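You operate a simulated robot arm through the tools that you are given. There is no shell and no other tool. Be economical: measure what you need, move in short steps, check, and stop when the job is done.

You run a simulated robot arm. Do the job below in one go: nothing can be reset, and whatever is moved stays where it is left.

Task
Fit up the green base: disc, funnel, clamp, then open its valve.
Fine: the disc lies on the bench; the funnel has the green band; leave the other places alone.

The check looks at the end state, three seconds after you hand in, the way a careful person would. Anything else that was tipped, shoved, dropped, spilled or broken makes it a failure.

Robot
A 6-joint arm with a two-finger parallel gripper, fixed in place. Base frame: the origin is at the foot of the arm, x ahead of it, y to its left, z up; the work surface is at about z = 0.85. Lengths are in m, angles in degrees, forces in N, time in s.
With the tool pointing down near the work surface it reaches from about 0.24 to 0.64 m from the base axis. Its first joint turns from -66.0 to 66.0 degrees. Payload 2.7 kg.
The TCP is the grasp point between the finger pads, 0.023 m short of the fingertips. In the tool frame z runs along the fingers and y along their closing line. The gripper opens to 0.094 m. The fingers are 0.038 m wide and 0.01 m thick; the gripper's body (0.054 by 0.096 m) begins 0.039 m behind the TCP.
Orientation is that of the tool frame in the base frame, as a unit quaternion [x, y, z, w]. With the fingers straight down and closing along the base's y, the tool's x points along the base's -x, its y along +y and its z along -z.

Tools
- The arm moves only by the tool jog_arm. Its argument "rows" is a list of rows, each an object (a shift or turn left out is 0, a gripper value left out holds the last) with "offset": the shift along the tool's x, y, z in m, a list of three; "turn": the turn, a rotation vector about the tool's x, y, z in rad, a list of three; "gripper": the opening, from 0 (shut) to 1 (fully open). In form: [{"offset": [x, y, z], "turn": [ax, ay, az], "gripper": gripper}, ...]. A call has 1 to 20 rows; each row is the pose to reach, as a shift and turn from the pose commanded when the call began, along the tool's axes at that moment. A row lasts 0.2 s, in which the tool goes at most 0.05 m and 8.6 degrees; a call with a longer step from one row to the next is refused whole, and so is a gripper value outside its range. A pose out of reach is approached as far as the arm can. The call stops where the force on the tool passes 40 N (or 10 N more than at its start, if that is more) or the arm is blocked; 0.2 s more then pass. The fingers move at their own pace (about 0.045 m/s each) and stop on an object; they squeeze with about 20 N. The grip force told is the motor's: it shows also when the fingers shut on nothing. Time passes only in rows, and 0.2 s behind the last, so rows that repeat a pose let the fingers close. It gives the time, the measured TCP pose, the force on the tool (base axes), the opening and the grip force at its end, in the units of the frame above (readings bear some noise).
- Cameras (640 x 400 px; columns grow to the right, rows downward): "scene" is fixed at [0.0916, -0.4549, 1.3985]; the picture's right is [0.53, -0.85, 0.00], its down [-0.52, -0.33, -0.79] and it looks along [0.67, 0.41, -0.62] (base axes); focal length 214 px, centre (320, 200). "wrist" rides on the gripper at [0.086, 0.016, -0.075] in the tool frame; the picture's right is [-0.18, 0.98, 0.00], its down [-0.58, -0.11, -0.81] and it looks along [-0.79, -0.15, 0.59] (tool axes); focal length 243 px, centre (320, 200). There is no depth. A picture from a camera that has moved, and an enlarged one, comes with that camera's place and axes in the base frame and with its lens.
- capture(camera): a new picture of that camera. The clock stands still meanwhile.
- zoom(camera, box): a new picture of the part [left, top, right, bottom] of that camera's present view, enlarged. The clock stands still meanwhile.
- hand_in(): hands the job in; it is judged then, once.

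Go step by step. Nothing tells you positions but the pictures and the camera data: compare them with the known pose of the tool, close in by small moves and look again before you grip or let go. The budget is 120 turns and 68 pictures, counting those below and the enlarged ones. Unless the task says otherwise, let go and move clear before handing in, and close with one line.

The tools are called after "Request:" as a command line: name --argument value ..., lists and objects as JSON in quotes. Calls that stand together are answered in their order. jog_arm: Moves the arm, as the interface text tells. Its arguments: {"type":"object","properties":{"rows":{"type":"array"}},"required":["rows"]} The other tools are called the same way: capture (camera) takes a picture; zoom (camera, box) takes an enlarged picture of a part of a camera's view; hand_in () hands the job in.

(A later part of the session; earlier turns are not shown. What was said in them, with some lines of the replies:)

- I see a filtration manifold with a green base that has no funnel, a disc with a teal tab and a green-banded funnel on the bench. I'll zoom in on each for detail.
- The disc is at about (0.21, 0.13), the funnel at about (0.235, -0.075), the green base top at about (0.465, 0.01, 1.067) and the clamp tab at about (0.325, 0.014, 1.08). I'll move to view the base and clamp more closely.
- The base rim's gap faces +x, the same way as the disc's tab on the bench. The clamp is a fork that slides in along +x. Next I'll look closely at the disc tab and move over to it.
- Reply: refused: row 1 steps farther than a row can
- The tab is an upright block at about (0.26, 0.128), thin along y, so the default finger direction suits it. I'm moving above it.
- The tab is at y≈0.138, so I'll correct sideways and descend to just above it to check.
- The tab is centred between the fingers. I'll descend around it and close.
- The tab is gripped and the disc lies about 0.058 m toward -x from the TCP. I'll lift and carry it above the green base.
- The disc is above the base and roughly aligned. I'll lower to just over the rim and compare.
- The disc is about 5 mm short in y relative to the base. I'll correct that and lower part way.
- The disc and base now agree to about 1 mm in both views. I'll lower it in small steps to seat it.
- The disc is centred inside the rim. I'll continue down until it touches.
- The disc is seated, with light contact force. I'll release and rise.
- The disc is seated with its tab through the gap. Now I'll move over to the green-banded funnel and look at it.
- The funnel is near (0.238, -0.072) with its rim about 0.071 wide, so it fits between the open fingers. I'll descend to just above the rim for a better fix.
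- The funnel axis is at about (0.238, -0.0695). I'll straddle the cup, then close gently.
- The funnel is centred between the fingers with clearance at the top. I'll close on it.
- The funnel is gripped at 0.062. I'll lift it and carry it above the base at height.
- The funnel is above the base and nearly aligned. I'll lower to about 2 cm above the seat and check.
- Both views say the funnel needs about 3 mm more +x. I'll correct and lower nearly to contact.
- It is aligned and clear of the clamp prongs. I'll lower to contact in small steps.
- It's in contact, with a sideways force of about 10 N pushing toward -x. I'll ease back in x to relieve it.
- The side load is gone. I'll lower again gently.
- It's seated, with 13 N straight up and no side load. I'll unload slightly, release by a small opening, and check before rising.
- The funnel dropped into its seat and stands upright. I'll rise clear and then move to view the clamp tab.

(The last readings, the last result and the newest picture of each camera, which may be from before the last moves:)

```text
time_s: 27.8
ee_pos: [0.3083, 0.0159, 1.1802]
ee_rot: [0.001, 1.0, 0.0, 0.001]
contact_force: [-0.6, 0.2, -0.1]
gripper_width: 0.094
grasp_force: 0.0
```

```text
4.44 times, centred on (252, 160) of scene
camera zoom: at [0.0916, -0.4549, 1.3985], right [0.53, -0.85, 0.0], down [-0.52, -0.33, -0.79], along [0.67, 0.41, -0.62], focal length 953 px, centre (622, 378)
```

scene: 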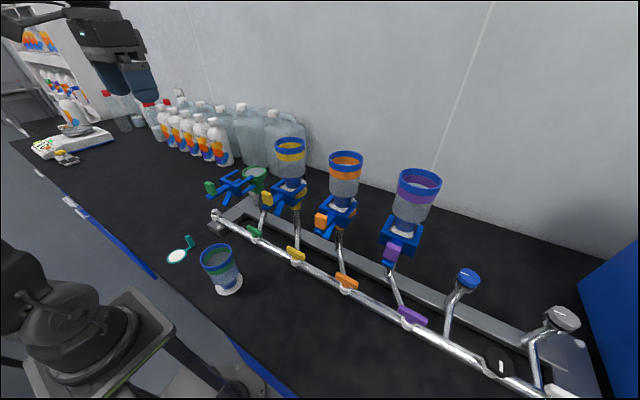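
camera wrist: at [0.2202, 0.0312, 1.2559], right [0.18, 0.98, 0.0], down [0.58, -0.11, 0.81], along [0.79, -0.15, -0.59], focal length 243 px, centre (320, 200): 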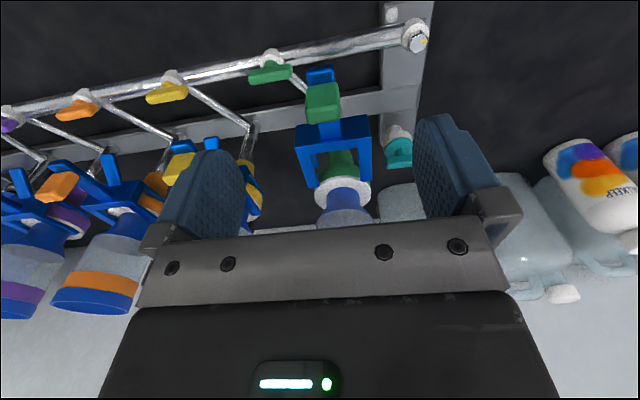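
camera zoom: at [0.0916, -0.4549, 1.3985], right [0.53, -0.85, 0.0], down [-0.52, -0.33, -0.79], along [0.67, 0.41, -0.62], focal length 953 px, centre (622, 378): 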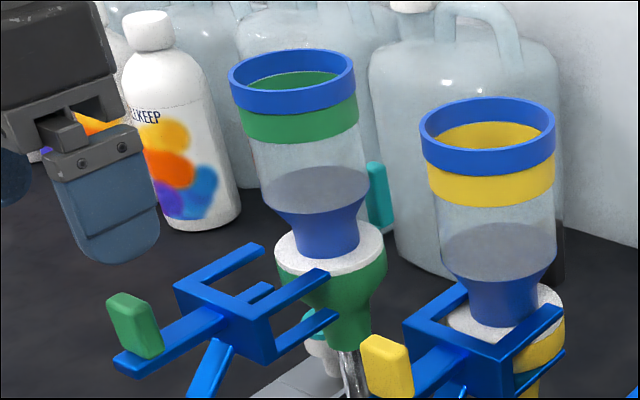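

The clamp tab is at about (0.325, 0.013, 1.086) and 0.025 wide along y. I'll descend around it and grip.

Request:
jog_arm --rows '[{"offset": [-0.0165, -0.003, 0.02], "gripper": 0.8}, {"offset": [-0.0165, -0.003, 0.05], "gripper": 0.7}, {"offset": [-0.0165, -0.003, 0.075]}]'

Request:
capture --camera "wrist"

Request:
zoom --camera "scene" --box '[180, 135, 292, 205]'

```text
time_s: 28.6
ee_pos: [0.3238, 0.013, 1.1054]
ee_rot: [-0.001, 1.0, 0.0, 0.001]
contact_force: [-0.6, 0.1, 0.7]
gripper_width: 0.0659
grasp_force: 0.0
```

```text
23 pictures are left
camera wrist: at [0.2364, 0.0282, 1.1809], right [0.18, 0.98, 0.0], down [0.58, -0.11, 0.81], along [0.79, -0.15, -0.59], focal length 243 px, centre (320, 200)
```

wrist: 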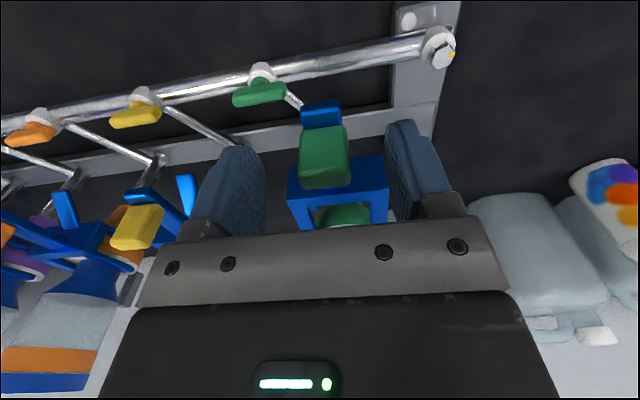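

```text
5.71 times, centred on (236, 170) of scene
camera zoom: at [0.0916, -0.4549, 1.3985], right [0.53, -0.85, 0.0], down [-0.52, -0.33, -0.79], along [0.67, 0.41, -0.62], focal length 1226 px, centre (800, 371)
```

zoom: 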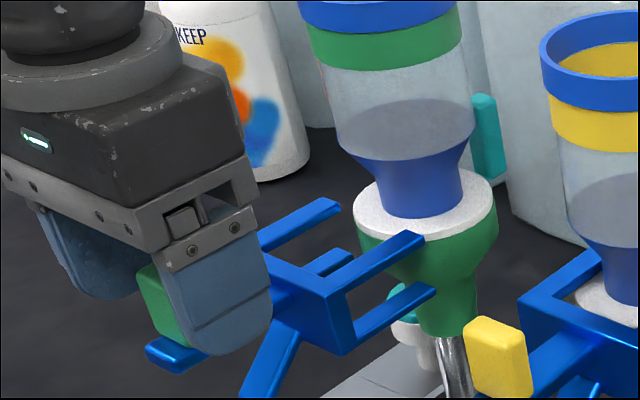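

The tab is centred. I'll lower a further 12 mm and close.

Request:
jog_arm --rows '[{"offset": [0, 0, 0.012], "gripper": 0.6}, {"offset": [0, 0, 0.012], "gripper": 0.4}, {"offset": [0, 0, 0.012], "gripper": 0.2}, {"offset": [0, 0, 0.012], "gripper": 0.1}, {"offset": [0, 0, 0.012], "gripper": 0.1}]'

Request:
zoom --camera "scene" --box '[180, 135, 292, 205]'

```text
time_s: 29.8
ee_pos: [0.3247, 0.0148, 1.0936]
ee_rot: [0.0, 1.0, 0.002, 0.002]
contact_force: [-0.3, 27.8, -4.6]
gripper_width: 0.0259
grasp_force: 44.7
```

```text
5.71 times, centred on (236, 170) of scene
camera zoom: at [0.0916, -0.454, 1.3988], right [0.53, -0.85, 0.0], down [-0.52, -0.33, -0.79], along [0.67, 0.41, -0.62], focal length 1226 px, centre (800, 371)
```

zoom: 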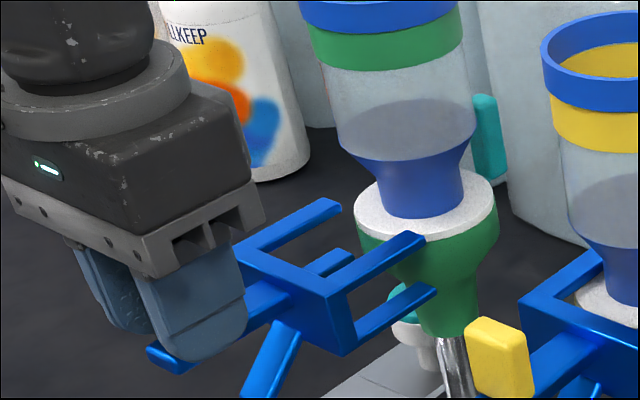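

The clamp is held on a guide, and I'm about 2 mm off in y (28 N sideways). I'll shift +y to relieve that.

Request:
jog_arm --rows '[{"offset": [0, 0.001, 0]}, {"offset": [0, 0.002, 0]}]'

```text
time_s: 30.4
ee_pos: [0.3239, 0.0143, 1.0935]
ee_rot: [0.001, 1.0, 0.0, 0.0]
contact_force: [2.0, 15.7, -9.2]
gripper_width: 0.0258
grasp_force: 45.1
```

That halved it. Another small correction follows.

Request:
jog_arm --rows '[{"offset": [0, 0.001, 0.0005]}, {"offset": [0, 0.0025, 0.001]}]'

```text
time_s: 31.0
ee_pos: [0.324, 0.0143, 1.0948]
ee_rot: [0.001, 1.0, -0.002, 0.001]
contact_force: [4.4, -11.5, 5.4]
gripper_width: 0.0256
grasp_force: 44.7
```

Nearly balanced. I'll back off 1 mm and start sliding the clamp +x in small steps.

Request:
jog_arm --rows '[{"offset": [0, -0.001, -0.0004]}, {"offset": [-0.004, -0.001, -0.0004]}, {"offset": [-0.008, -0.001, -0.0004]}, {"offset": [-0.012, -0.001, -0.0004]}]'

Request:
zoom --camera "scene" --box '[180, 135, 292, 205]'

```text
time_s: 32.0
ee_pos: [0.3363, 0.015, 1.0942]
ee_rot: [0.001, 1.0, 0.0, 0.0]
contact_force: [-1.3, -15.5, 6.0]
gripper_width: 0.0259
grasp_force: 44.8
```

```text
5.71 times, centred on (236, 170) of scene
camera zoom: at [0.0914, -0.4554, 1.3983], right [0.53, -0.85, 0.0], down [-0.52, -0.33, -0.79], along [0.67, 0.41, -0.62], focal length 1226 px, centre (800, 371)
```

zoom: 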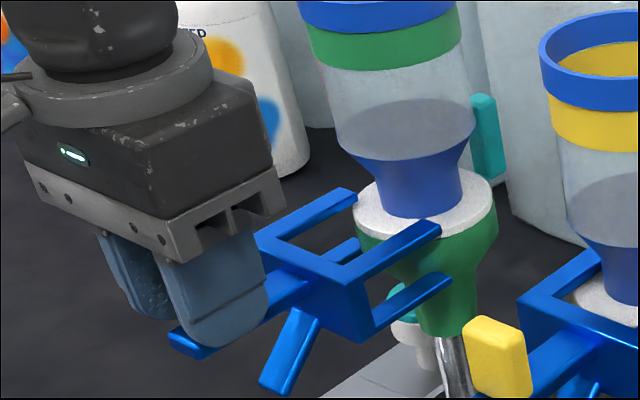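

The clamp slides freely and the upper prongs are passing over the flange. I'll continue while trimming y.

Request:
jog_arm --rows '[{"offset": [-0.004, -0.0012, -0.0005]}, {"offset": [-0.008, -0.0012, -0.0005]}, {"offset": [-0.012, -0.0012, -0.0005]}, {"offset": [-0.016, -0.0012, -0.0005]}]'

Request:
zoom --camera "scene" --box '[190, 135, 318, 215]'

```text
time_s: 33.0
ee_pos: [0.3518, 0.0143, 1.0932]
ee_rot: [0.0, 1.0, 0.001, 0.001]
contact_force: [-2.4, -3.8, -6.2]
gripper_width: 0.0262
grasp_force: 45.3
```

```text
5.00 times, centred on (254, 175) of scene
camera zoom: at [0.0915, -0.4551, 1.3985], right [0.53, -0.85, 0.0], down [-0.52, -0.33, -0.79], along [0.67, 0.41, -0.62], focal length 1072 px, centre (650, 325)
```

zoom: 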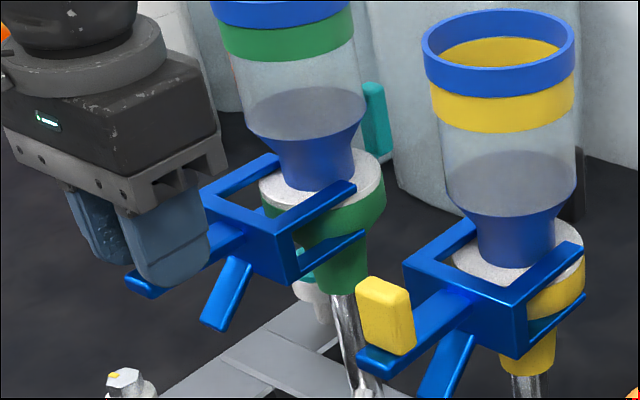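

It's engaging well, but the yellow reference sits further in. I'll continue another 14 mm.

Request:
jog_arm --rows '[{"offset": [-0.003, -0.0003, 0.0003]}, {"offset": [-0.006, -0.0003, 0.0003]}, {"offset": [-0.01, -0.0003, 0.0003]}, {"offset": [-0.014, -0.0003, 0.0003]}]'

Request:
zoom --camera "scene" --box '[190, 135, 318, 215]'

```text
time_s: 34.0
ee_pos: [0.366, 0.0151, 1.0928]
ee_rot: [0.001, 1.0, 0.0, 0.0]
contact_force: [-1.3, 2.6, -6.9]
gripper_width: 0.0256
grasp_force: 44.9
```

```text
5.00 times, centred on (254, 175) of scene
camera zoom: at [0.0916, -0.4548, 1.3985], right [0.53, -0.85, 0.0], down [-0.52, -0.33, -0.79], along [0.67, 0.41, -0.62], focal length 1072 px, centre (650, 325)
```

zoom: 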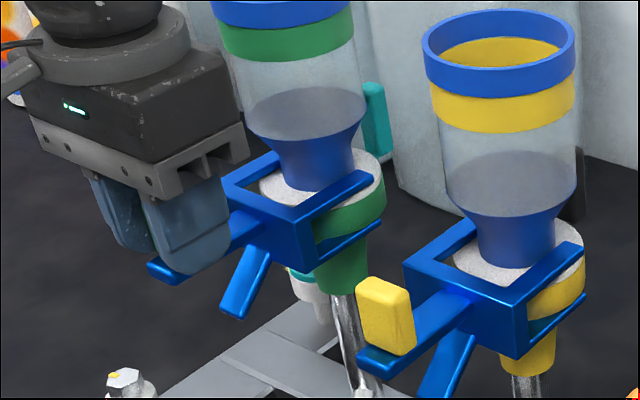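

About 10 mm more brings it to the yellow reference position. I'll push on, watching the force.

Request:
jog_arm --rows '[{"offset": [-0.003, -0.0002, 0.0004]}, {"offset": [-0.006, -0.0002, 0.0004]}, {"offset": [-0.008, -0.0002, 0.0004]}, {"offset": [-0.01, -0.0002, 0.0004]}]'

Request:
zoom --camera "scene" --box '[190, 135, 318, 215]'

```text
time_s: 34.8
ee_pos: [0.3692, 0.0135, 1.0936]
ee_rot: [0.0, 1.0, 0.0, -0.006]
contact_force: [-14.0, 1.6, 5.0]
gripper_width: 0.0258
grasp_force: 45.0
stopped in row 4: the force on the tool passed its limit (the readings are from after the stop); the commanded pose is now the measured one
```

```text
5.00 times, centred on (254, 175) of scene
camera zoom: at [0.0911, -0.4548, 1.3986], right [0.53, -0.85, 0.0], down [-0.52, -0.33, -0.79], along [0.67, 0.41, -0.62], focal length 1072 px, centre (650, 325)
```

zoom: 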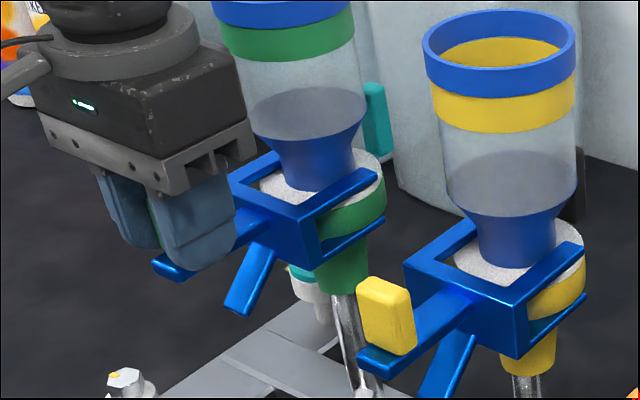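

It met resistance at x≈0.369. I'll compare with the yellow clamp from the wrist camera.

Request:
capture --camera "wrist"

Request:
zoom --camera "scene" --box '[220, 150, 300, 200]'

```text
16 pictures are left
camera wrist: at [0.2831, 0.0302, 1.1701], right [0.18, 0.98, 0.0], down [0.59, -0.11, 0.8], along [0.78, -0.15, -0.6], focal length 243 px, centre (320, 200)
```

wrist: 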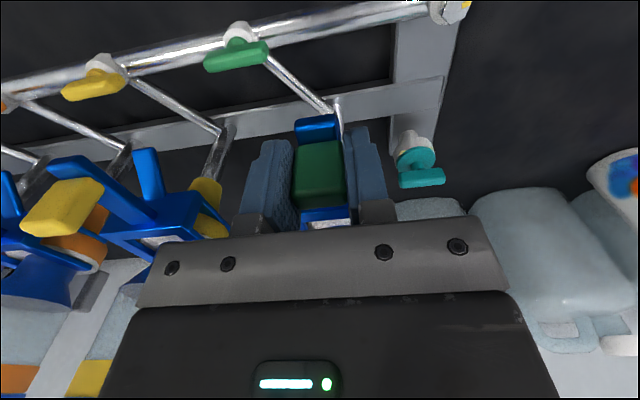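

```text
8.00 times, centred on (260, 175) of scene
camera zoom: at [0.0911, -0.4548, 1.3986], right [0.53, -0.85, 0.0], down [-0.52, -0.33, -0.79], along [0.67, 0.41, -0.62], focal length 1716 px, centre (800, 400)
```

zoom: 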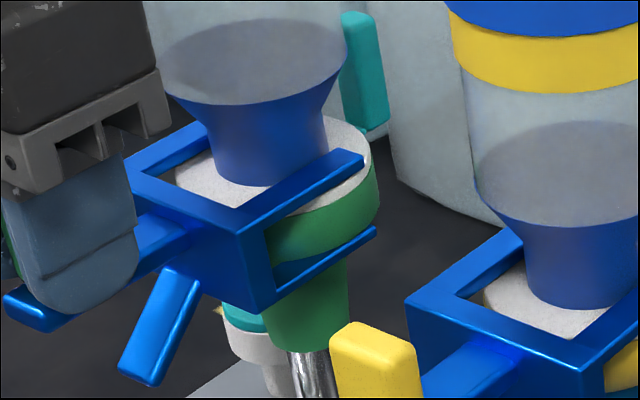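

By tab position green (x≈0.3695) and yellow (≈0.371) match and I hit the stop, so the clamp is home. I'll release it and lift clear.

Request:
jog_arm --rows '[{"offset": [0, 0, 0], "gripper": 0.4}, {"offset": [0, 0, 0], "gripper": 0.6}, {"offset": [0, 0, 0], "gripper": 0.6}, {"offset": [0.0, 0, -0.03]}, {"offset": [0.01, 0, -0.07]}, {"offset": [0.05, 0, -0.09]}, {"offset": [0.09, 0.0, -0.09]}]'

Request:
capture --camera "wrist"

Request:
zoom --camera "scene" --box '[190, 135, 318, 215]'

```text
time_s: 36.4
ee_pos: [0.2816, 0.0148, 1.1845]
ee_rot: [0.0, 1.0, 0.0, -0.006]
contact_force: [-0.6, 0.1, -0.2]
gripper_width: 0.0562
grasp_force: 0.1
```

```text
14 pictures are left
camera wrist: at [0.1943, 0.0301, 1.2608], right [0.18, 0.98, 0.0], down [0.59, -0.11, 0.8], along [0.79, -0.15, -0.6], focal length 243 px, centre (320, 200)
```

wrist: 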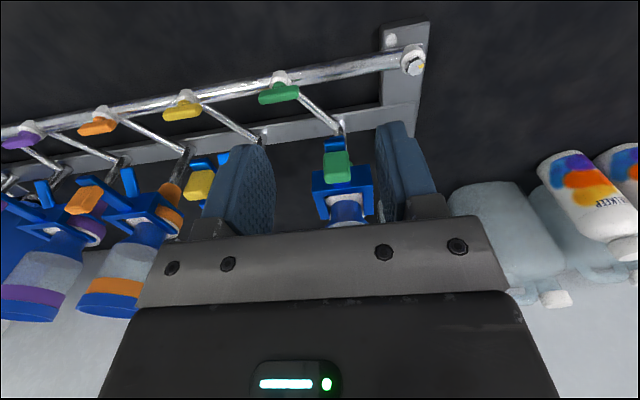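

```text
5.00 times, centred on (254, 175) of scene
camera zoom: at [0.0916, -0.4549, 1.3985], right [0.53, -0.85, 0.0], down [-0.52, -0.33, -0.79], along [0.67, 0.41, -0.62], focal length 1072 px, centre (650, 325)
```

zoom: 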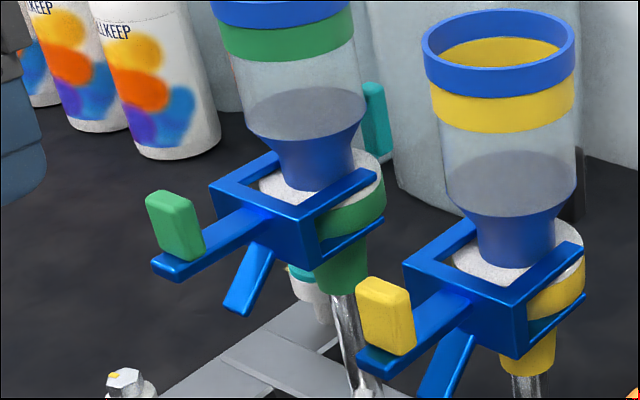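

The clamp stayed home and matches the yellow one. Next is the green valve handle, at about (0.365, -0.06, 0.93) and lying along the pipe; I'll look at how it's built.

Request:
zoom --camera "wrist" --box '[232, 60, 352, 135]'

Request:
zoom --camera "scene" --box '[235, 210, 315, 260]'

```text
5.33 times, centred on (292, 98) of wrist
camera zoom: at [0.1943, 0.0301, 1.2608], right [0.18, 0.98, 0.0], down [0.59, -0.11, 0.8], along [0.79, -0.15, -0.6], focal length 1294 px, centre (469, 747)
```

zoom: 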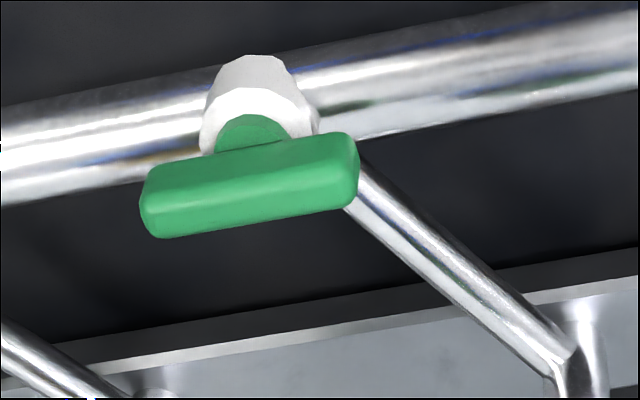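

```text
8.00 times, centred on (275, 235) of scene
camera zoom: at [0.0916, -0.4549, 1.3985], right [0.53, -0.85, 0.0], down [-0.52, -0.33, -0.79], along [0.67, 0.41, -0.62], focal length 1716 px, centre (680, -80)
```

zoom: 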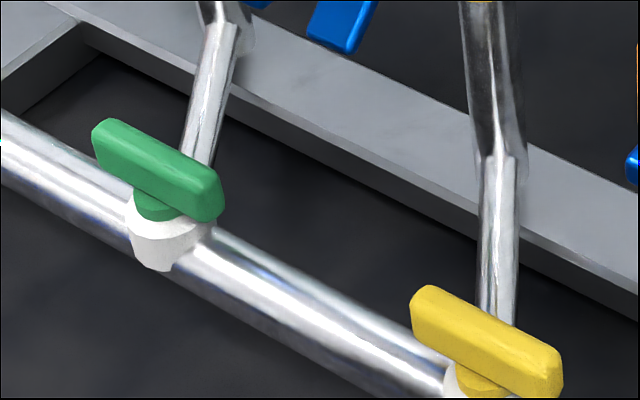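

The handle is a bar about 0.055 long on a vertical stem, centred near (0.367, -0.062, 0.934) and lying along y. I'll approach from the -x side with the fingers half open so the +y finger can push its +y end toward +x.

Request:
jog_arm --rows '[{"offset": [0, -0.04, 0], "gripper": 0.51}, {"offset": [0, -0.0838, 0.01]}, {"offset": [-0.015, -0.0838, 0.05]}, {"offset": [-0.03, -0.0838, 0.09]}, {"offset": [-0.038, -0.0838, 0.135]}, {"offset": [-0.038, -0.0838, 0.18]}, {"offset": [-0.038, -0.0838, 0.212]}]'

Request:
capture --camera "wrist"

Request:
zoom --camera "scene" --box '[200, 180, 312, 250]'

```text
time_s: 38.0
ee_pos: [0.3177, -0.0686, 0.9705]
ee_rot: [-0.001, 1.0, 0.0, -0.005]
contact_force: [-0.1, 0.2, 0.7]
gripper_width: 0.048
grasp_force: 0.0
```

```text
10 pictures are left
camera wrist: at [0.2307, -0.0535, 1.0467], right [0.18, 0.98, 0.0], down [0.59, -0.11, 0.8], along [0.79, -0.15, -0.6], focal length 243 px, centre (320, 200)
```

wrist: 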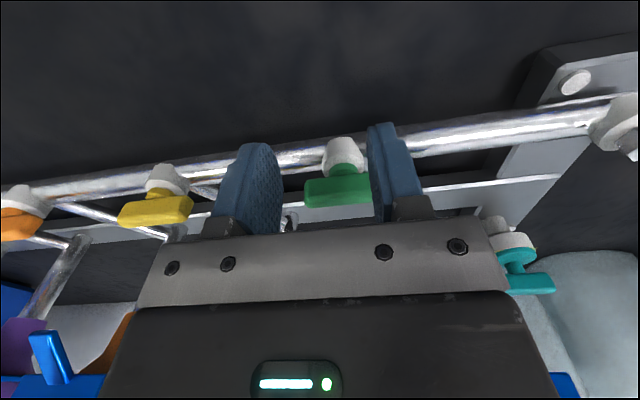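

```text
5.71 times, centred on (256, 215) of scene
camera zoom: at [0.0916, -0.4549, 1.3985], right [0.53, -0.85, 0.0], down [-0.52, -0.33, -0.79], along [0.67, 0.41, -0.62], focal length 1226 px, centre (686, 114)
```

zoom: 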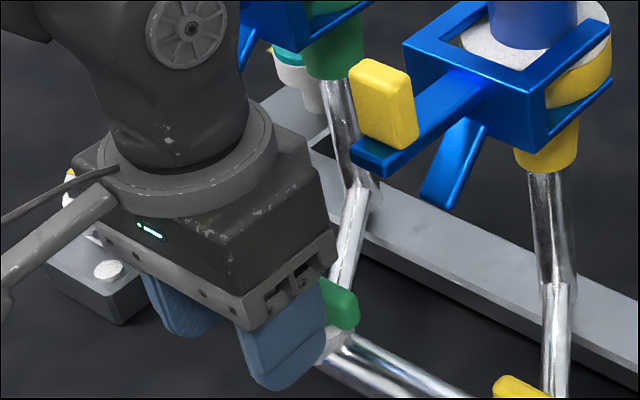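

The handle centre is confirmed at (0.367, -0.062, 0.936), and the fingers straddle its ends as planned. I'll lower to handle height and push slowly +x.

Request:
jog_arm --rows '[{"offset": [0, -0.001, 0.0175]}, {"offset": [-0.012, -0.001, 0.0175]}, {"offset": [-0.022, -0.001, 0.0175]}, {"offset": [-0.025, -0.001, 0.0175]}, {"offset": [-0.028, -0.001, 0.0175]}, {"offset": [-0.031, -0.001, 0.0175]}, {"offset": [-0.034, -0.001, 0.0175]}, {"offset": [-0.037, -0.001, 0.0175]}]'

Request:
capture --camera "wrist"

```text
time_s: 39.2
ee_pos: [0.339, -0.071, 0.9526]
ee_rot: [-0.001, 1.0, 0.001, -0.015]
contact_force: [-6.8, -0.2, 4.0]
gripper_width: 0.0481
grasp_force: 0.6
stopped in row 6: the force on the tool passed its limit (the readings are from after the stop); the commanded pose is now the measured one
```

```text
8 pictures are left
camera wrist: at [0.254, -0.0549, 1.0307], right [0.18, 0.98, 0.0], down [0.61, -0.11, 0.79], along [0.77, -0.15, -0.62], focal length 243 px, centre (320, 200)
```

wrist: 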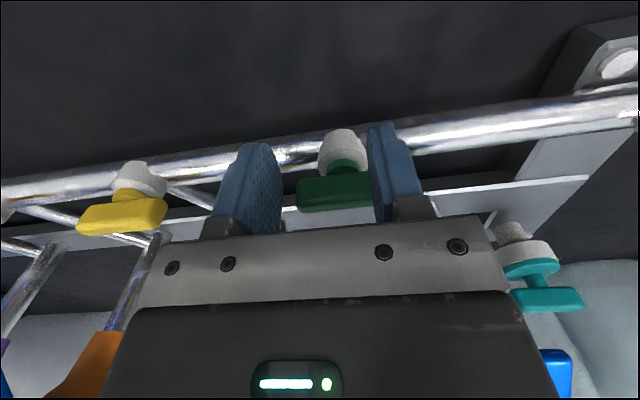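

That direction is blocked at 40 N, so the stop is probably on that side. I'll back off and push the other end (-y end toward +x).

Request:
jog_arm --rows '[{"offset": [0.012, 0, 0]}, {"offset": [0.012, 0.0165, 0]}, {"offset": [0.002, 0.0165, 0]}, {"offset": [-0.001, 0.0165, 0]}, {"offset": [-0.004, 0.0165, 0]}, {"offset": [-0.007, 0.0165, 0]}, {"offset": [-0.01, 0.0165, 0]}, {"offset": [-0.013, 0.0165, 0]}]'

Request:
capture --camera "wrist"

```text
time_s: 41.0
ee_pos: [0.3543, -0.053, 0.9526]
ee_rot: [-0.001, 1.0, 0.001, -0.014]
contact_force: [-2.8, -1.2, -0.2]
gripper_width: 0.0483
grasp_force: 0.3
```

```text
7 pictures are left
camera wrist: at [0.2677, -0.0382, 1.0305], right [0.18, 0.98, 0.0], down [0.6, -0.11, 0.79], along [0.78, -0.15, -0.61], focal length 243 px, centre (320, 200)
```

wrist: 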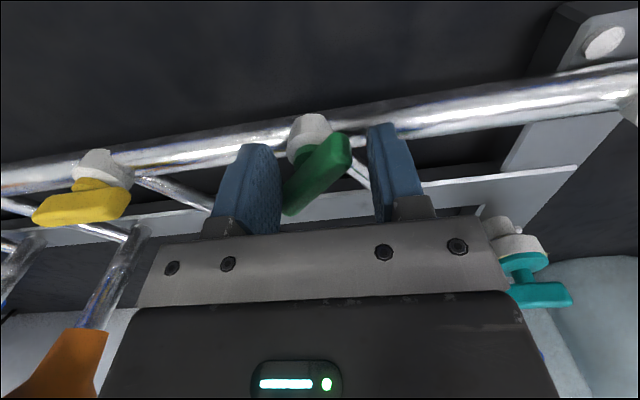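

This direction turns it, and it's now roughly halfway. I'll centre over the stem and close the fingers to bring the handle fully along x.

Request:
jog_arm --rows '[{"offset": [-0.004, 0, 0]}, {"offset": [-0.008, -0.002, 0]}, {"offset": [-0.011, -0.005, 0]}, {"offset": [-0.013, -0.009, 0]}, {"offset": [-0.013, -0.009, 0], "gripper": 0.4}, {"offset": [-0.013, -0.009, 0], "gripper": 0.3}, {"offset": [-0.013, -0.009, 0], "gripper": 0.2}, {"offset": [-0.013, -0.009, 0], "gripper": 0.1}, {"offset": [-0.013, -0.009, 0], "gripper": 0.1}]'

Request:
capture --camera "wrist"

```text
time_s: 43.0
ee_pos: [0.3652, -0.0615, 0.9511]
ee_rot: [-0.001, 1.0, 0.001, -0.014]
contact_force: [-4.2, 15.3, 0.6]
gripper_width: 0.0163
grasp_force: 8.1
```

```text
6 pictures are left
camera wrist: at [0.2805, -0.0468, 1.0297], right [0.18, 0.98, 0.0], down [0.6, -0.11, 0.79], along [0.78, -0.15, -0.61], focal length 243 px, centre (320, 200)
```

wrist: 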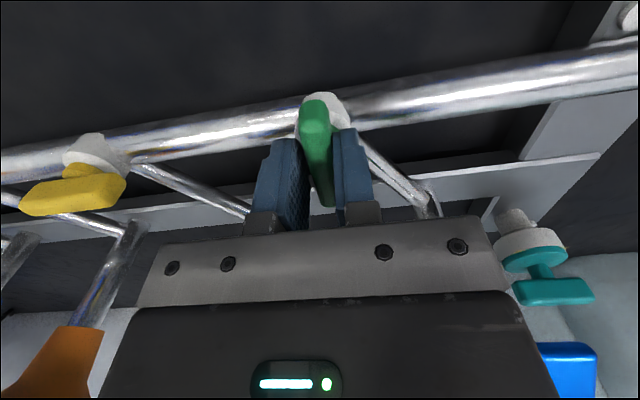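

The handle is aligned along x between the pads. I'll give it a moment to finish squeezing, then release, rise and back away.

Request:
jog_arm --rows '[{"offset": [0, 0.001, 0], "gripper": 0.05}, {"offset": [0, 0.001, 0], "gripper": 0.05}, {"offset": [0, 0.001, 0], "gripper": 0.05}]'

```text
time_s: 43.9
ee_pos: [0.3669, -0.0617, 0.9513]
ee_rot: [-0.001, 1.0, 0.001, -0.015]
contact_force: [-5.3, 21.9, -3.0]
gripper_width: 0.0143
grasp_force: 11.0
```

The pads are snug at 14 mm, so the handle is at 90°. I'm releasing and moving clear.

Request:
jog_arm --rows '[{"offset": [0, -0.001, 0], "gripper": 0.3}, {"offset": [0, -0.001, 0], "gripper": 0.45}, {"offset": [0, -0.001, 0], "gripper": 0.45}, {"offset": [0, -0.001, -0.03]}, {"offset": [0.04, -0.001, -0.04]}, {"offset": [0.07, -0.001, -0.075]}, {"offset": [0.09, -0.001, -0.115]}, {"offset": [0.1, -0.001, -0.16]}, {"offset": [0.1, 0.02, -0.2]}, {"offset": [0.1, 0.05, -0.23]}]'

Request:
capture --camera "scene"

Request:
capture --camera "wrist"

```text
time_s: 46.0
ee_pos: [0.2728, -0.0118, 1.184]
ee_rot: [0.0, 1.0, 0.0, -0.014]
contact_force: [0.1, 0.1, -0.5]
gripper_width: 0.0424
grasp_force: 0.1
```

```text
5 pictures are left
```

scene: 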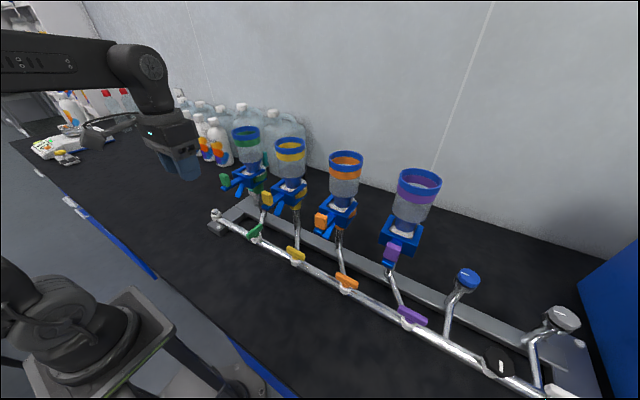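

```text
4 pictures are left
camera wrist: at [0.1864, 0.004, 1.2623], right [0.18, 0.98, 0.0], down [0.6, -0.11, 0.79], along [0.78, -0.15, -0.61], focal length 243 px, centre (320, 200)
```

wrist: 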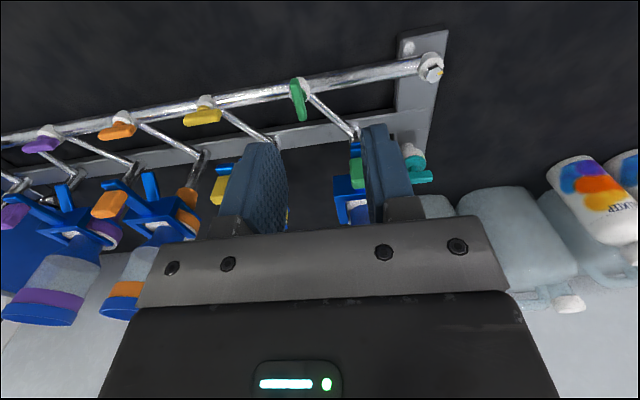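

Everything looks in place; one close look at the valve and at the fitted base confirms it before handing in.

Request:
zoom --camera "scene" --box '[210, 115, 330, 190]'

Request:
zoom --camera "wrist" --box '[262, 60, 358, 135]'

```text
5.33 times, centred on (270, 152) of scene
camera zoom: at [0.0915, -0.455, 1.3985], right [0.53, -0.85, 0.0], down [-0.52, -0.33, -0.79], along [0.67, 0.41, -0.62], focal length 1144 px, centre (587, 453)
```

zoom: 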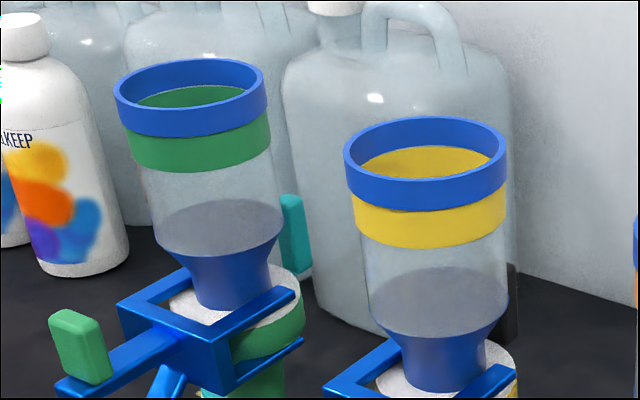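

```text
5.33 times, centred on (310, 98) of wrist
camera zoom: at [0.1864, 0.004, 1.2623], right [0.18, 0.98, 0.0], down [0.6, -0.11, 0.79], along [0.78, -0.15, -0.61], focal length 1294 px, centre (373, 747)
```

zoom: 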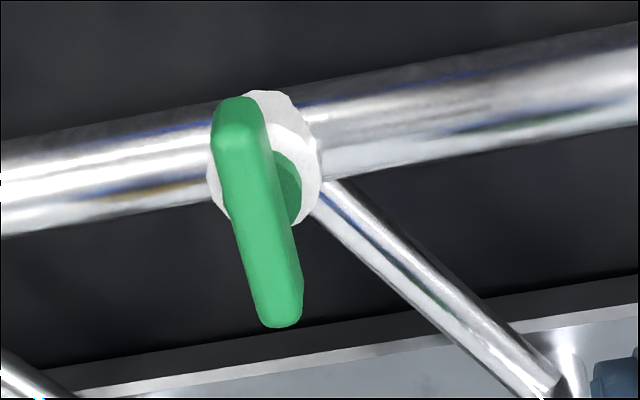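

The handle sits at 90° across the pipe, and disc, funnel and clamp are all fitted, with the arm clear.

Request:
hand_in

```text
The job is handed in.
```

The green base is fitted with its disc, funnel and clamp, its valve handle is turned 90° to open, and the other places were left alone.
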